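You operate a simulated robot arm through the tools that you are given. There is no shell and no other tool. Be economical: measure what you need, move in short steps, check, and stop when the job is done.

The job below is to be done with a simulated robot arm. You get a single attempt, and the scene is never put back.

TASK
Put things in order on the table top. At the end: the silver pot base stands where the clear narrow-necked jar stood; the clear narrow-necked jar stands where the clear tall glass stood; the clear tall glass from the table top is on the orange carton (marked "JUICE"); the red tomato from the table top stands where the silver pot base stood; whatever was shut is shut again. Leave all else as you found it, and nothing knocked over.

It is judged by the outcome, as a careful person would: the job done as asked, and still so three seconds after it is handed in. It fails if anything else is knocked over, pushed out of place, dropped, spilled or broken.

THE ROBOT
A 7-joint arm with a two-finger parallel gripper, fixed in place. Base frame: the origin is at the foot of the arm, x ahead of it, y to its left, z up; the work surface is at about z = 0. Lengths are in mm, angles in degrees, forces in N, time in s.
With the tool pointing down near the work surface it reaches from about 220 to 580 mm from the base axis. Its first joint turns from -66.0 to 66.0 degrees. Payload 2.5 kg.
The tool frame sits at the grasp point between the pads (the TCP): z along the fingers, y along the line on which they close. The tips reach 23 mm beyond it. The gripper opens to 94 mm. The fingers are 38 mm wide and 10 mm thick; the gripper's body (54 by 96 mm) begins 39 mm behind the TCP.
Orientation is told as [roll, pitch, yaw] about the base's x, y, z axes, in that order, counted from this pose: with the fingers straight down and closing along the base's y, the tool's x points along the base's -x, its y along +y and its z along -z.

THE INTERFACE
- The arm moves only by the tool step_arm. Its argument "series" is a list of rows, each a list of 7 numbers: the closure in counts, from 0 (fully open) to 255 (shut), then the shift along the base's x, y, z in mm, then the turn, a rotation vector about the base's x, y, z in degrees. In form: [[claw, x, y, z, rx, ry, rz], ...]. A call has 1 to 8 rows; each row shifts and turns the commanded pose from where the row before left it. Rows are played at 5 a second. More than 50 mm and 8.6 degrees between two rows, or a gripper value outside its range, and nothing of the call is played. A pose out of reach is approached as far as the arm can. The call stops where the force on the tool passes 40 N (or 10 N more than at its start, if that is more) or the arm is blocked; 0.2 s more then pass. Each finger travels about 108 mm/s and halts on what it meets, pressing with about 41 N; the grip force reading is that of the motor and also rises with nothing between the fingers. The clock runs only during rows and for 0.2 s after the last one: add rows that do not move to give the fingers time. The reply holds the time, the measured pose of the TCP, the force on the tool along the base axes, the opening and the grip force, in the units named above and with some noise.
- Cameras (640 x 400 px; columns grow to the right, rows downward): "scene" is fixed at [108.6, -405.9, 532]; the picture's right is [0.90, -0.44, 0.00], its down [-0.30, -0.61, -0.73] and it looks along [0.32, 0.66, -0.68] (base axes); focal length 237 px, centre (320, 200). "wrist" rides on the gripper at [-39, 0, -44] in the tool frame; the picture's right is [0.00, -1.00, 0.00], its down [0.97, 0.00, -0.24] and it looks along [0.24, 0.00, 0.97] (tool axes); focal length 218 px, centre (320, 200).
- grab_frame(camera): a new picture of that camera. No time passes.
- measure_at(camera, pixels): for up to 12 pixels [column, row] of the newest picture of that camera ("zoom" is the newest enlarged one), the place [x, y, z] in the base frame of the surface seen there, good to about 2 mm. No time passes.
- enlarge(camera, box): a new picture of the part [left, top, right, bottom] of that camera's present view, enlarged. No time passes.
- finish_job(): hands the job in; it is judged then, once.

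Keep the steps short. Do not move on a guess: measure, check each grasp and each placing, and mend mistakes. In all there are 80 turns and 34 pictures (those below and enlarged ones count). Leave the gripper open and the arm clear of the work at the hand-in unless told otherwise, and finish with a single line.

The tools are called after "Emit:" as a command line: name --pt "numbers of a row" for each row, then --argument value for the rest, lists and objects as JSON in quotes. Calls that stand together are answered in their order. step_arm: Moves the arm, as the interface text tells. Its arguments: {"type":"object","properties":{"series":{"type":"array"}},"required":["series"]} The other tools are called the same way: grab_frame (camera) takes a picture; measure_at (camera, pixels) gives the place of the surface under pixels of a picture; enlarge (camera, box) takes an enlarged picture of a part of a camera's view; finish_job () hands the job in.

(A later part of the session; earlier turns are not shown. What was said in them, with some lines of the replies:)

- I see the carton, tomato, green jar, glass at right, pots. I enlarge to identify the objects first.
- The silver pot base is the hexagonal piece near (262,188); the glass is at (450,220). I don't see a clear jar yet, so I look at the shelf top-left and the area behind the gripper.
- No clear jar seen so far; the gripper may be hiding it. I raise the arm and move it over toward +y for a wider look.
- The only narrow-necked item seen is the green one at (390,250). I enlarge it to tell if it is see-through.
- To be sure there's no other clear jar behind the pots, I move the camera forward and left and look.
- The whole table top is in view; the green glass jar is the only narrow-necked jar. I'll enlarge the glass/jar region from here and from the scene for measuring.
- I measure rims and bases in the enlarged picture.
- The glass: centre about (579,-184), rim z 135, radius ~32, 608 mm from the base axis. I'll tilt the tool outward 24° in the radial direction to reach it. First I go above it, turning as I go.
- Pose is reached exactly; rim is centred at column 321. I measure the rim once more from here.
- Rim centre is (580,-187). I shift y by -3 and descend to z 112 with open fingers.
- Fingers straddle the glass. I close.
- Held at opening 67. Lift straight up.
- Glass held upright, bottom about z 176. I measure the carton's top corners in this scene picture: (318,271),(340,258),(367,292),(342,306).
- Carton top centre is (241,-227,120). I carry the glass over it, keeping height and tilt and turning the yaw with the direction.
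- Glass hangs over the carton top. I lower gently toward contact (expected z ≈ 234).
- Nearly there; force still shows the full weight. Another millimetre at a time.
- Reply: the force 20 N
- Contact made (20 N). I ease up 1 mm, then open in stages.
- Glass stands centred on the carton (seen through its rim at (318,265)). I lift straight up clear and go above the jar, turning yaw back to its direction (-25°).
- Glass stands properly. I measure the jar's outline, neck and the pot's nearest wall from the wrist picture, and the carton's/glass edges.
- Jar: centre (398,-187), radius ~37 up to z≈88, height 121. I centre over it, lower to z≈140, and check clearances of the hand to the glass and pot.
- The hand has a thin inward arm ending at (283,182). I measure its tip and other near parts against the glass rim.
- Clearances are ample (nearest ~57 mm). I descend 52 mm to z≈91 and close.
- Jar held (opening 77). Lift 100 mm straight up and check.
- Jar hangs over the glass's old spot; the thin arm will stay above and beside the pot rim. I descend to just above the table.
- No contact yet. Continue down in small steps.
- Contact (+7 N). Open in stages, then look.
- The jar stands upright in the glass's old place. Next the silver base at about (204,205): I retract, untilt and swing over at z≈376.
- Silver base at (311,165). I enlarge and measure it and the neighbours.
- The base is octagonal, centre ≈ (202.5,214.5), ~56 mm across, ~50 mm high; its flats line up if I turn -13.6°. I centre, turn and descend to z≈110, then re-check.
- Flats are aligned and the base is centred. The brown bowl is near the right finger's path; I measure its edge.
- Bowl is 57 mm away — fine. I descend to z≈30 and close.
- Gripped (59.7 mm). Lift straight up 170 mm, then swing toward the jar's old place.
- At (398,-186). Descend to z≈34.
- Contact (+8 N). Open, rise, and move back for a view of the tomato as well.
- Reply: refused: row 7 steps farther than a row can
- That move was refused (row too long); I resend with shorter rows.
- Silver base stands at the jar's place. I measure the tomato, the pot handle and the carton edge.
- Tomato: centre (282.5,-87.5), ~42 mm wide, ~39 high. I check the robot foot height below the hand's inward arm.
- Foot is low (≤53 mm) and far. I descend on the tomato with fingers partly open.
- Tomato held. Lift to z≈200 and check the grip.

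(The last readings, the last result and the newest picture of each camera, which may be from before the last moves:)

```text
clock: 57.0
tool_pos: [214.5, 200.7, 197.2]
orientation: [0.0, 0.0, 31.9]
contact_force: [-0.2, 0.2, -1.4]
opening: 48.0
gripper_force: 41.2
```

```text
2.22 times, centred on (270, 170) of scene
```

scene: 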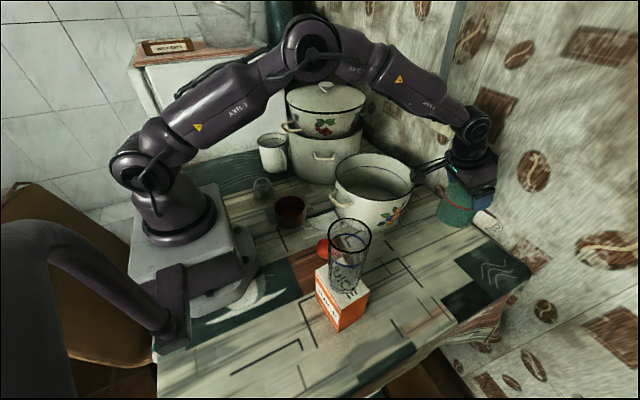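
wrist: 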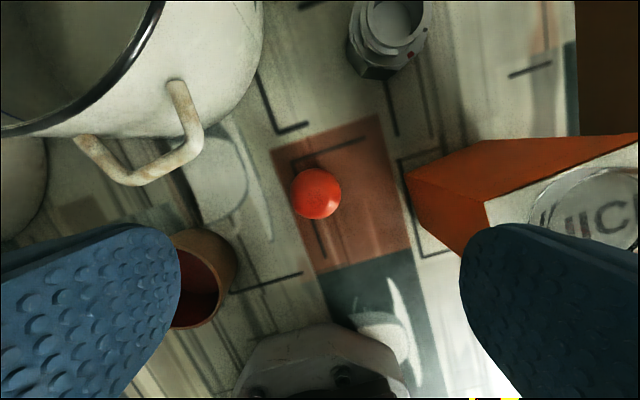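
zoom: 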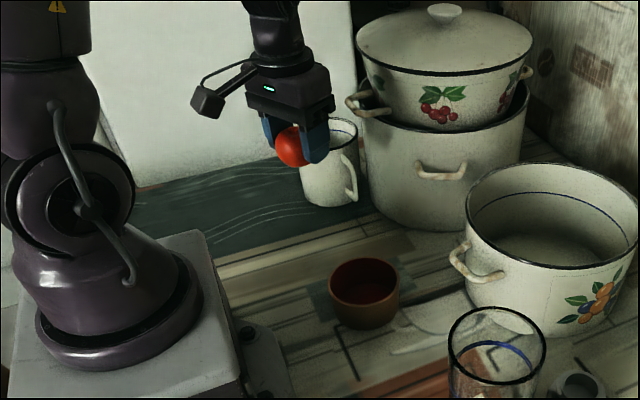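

Tomato held. Move over (204,215) and descend to z≈33.

Emit:
step_arm --pt "150 -10 14.5 0 0 0 0" --pt "150 0 0 -35 0 0 0" --pt "150 0 0 -40 0 0 0" --pt "150 0 0 -40 0 0 0" --pt "150 0 0 -35 0 0 0" --pt "150 0 0 -14 0 0 0" --pt "150 0 0 0 0 0 0"

Emit:
step_arm --pt "150 0 0 -3 0 0 0" --pt "150 0 0 -1.5 0 0 0" --pt "150 0 0 0 0 0 0"

```text
clock: 58.6
tool_pos: [207.3, 215.1, 32.7]
orientation: [0.0, 0.0, 31.6]
contact_force: [0.8, -0.8, -1.1]
opening: 48.2
gripper_force: 40.6
```

```text
clock: 59.4
tool_pos: [205.8, 215.6, 27.4]
orientation: [0.0, 0.0, 31.8]
contact_force: [0.2, -0.8, -1.1]
opening: 47.6
gripper_force: 41.1
```

Emit:
step_arm --pt "150 -1 0 -0.8 0 0 0" --pt "150 0 0 0 0 0 0"

Emit:
step_arm --pt "150 0 0 -0.7 0 0 0" --pt "150 0 0 0 0 0 0"

```text
clock: 60.0
tool_pos: [205.4, 215.1, 28.5]
orientation: [0.0, -0.1, 31.9]
contact_force: [0.8, 0.2, 5.0]
opening: 47.9
gripper_force: 41.2
```

```text
clock: 60.6
tool_pos: [205.3, 215.2, 28.5]
orientation: [0.0, -0.2, 31.8]
contact_force: [-1.3, -2.2, 30.2]
opening: 48.0
gripper_force: 41.3
```

Contact. Ease up 0.8 mm, open in stages.

Emit:
step_arm --pt "150 0 0 0.8 0 0 0" --pt "150 0 0 0 0 0 0" --pt "115 0 0 0 0 0 0" --pt "100 0 0 0 0 0 0" --pt "50 0 0 0 0 0 0" --pt "50 0 0 0 0 0 0"

Emit:
step_arm --pt "50 0 0 20 0 0 0" --pt "50 0 0 40 0 0 0" --pt "50 0 0 45 0 0 0" --pt "0 0 0 45 0 0 0" --pt "0 0 0 40 0 0 0" --pt "0 0 0 0 0 0 0"

Emit:
grab_frame --camera "wrist"

Emit:
grab_frame --camera "scene"

```text
clock: 62.0
tool_pos: [205.3, 215.3, 28.8]
orientation: [0.0, 0.1, 31.8]
contact_force: [1.1, 0.2, -0.9]
opening: 75.6
gripper_force: 0.1
```

```text
clock: 63.4
tool_pos: [204.1, 215.6, 219.1]
orientation: [0.0, 0.0, 31.8]
contact_force: [-0.2, -0.1, 0.6]
opening: 94.1
gripper_force: 0.0
```

```text
4 pictures are left
```

wrist: 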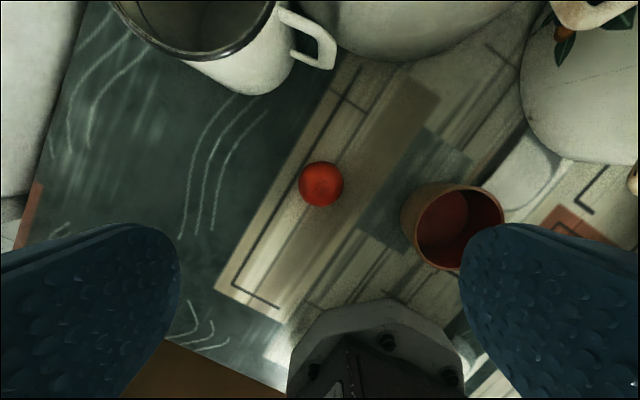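

```text
3 pictures are left
```

scene: 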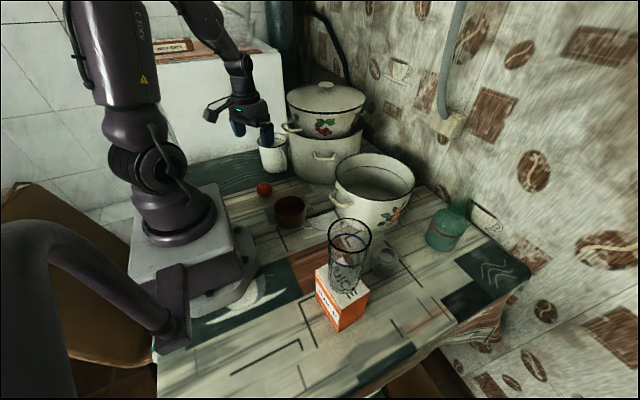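

All four items appear in place. I verify by measuring, and raise the arm clear.

Emit:
measure_at --camera "wrist" --pixels '[[301, 184], [342, 184], [321, 164], [321, 204], [321, 184]]'

Emit:
step_arm --pt "0 0 0 40 0 0 0" --pt "0 5 -20 40 0 0 0" --pt "0 10 -30 30 0 0 0" --pt "0 10 -30 20 0 0 0" --pt "0 10 -30 0 0 0 0" --pt "0 0 0 0 0 0 0"

Emit:
enlarge --camera "scene" --box '[240, 150, 500, 340]'

```text
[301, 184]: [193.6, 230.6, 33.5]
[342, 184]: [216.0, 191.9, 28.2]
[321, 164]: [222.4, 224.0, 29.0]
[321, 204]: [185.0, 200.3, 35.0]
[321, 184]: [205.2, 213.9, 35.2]
```

```text
clock: 64.8
tool_pos: [240.4, 104.1, 348.9]
orientation: [0.0, 0.0, 31.9]
contact_force: [-0.3, -0.7, 0.4]
opening: 94.0
gripper_force: 0.1
```

```text
2.11 times, centred on (370, 245) of scene
```

zoom: 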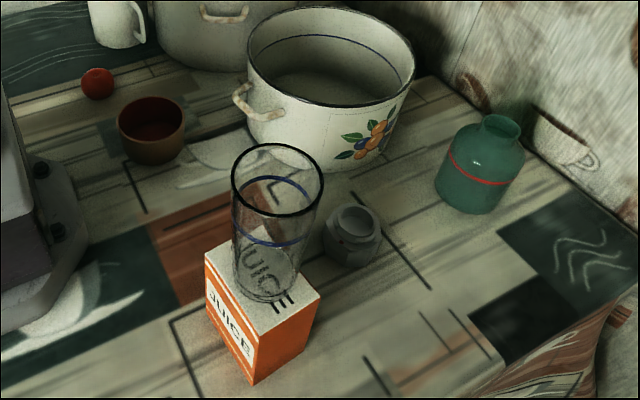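

The tomato is at (205,215), and the other three items stand upright where they belong. The gripper is open and clear, so I hand in.

Emit:
finish_job

```text
The job is handed in.
```

The job is handed in: all four items are in their new places and upright with nothing knocked over; I took the green glass jar, the only narrow-necked one on the table, as the "clear" jar.
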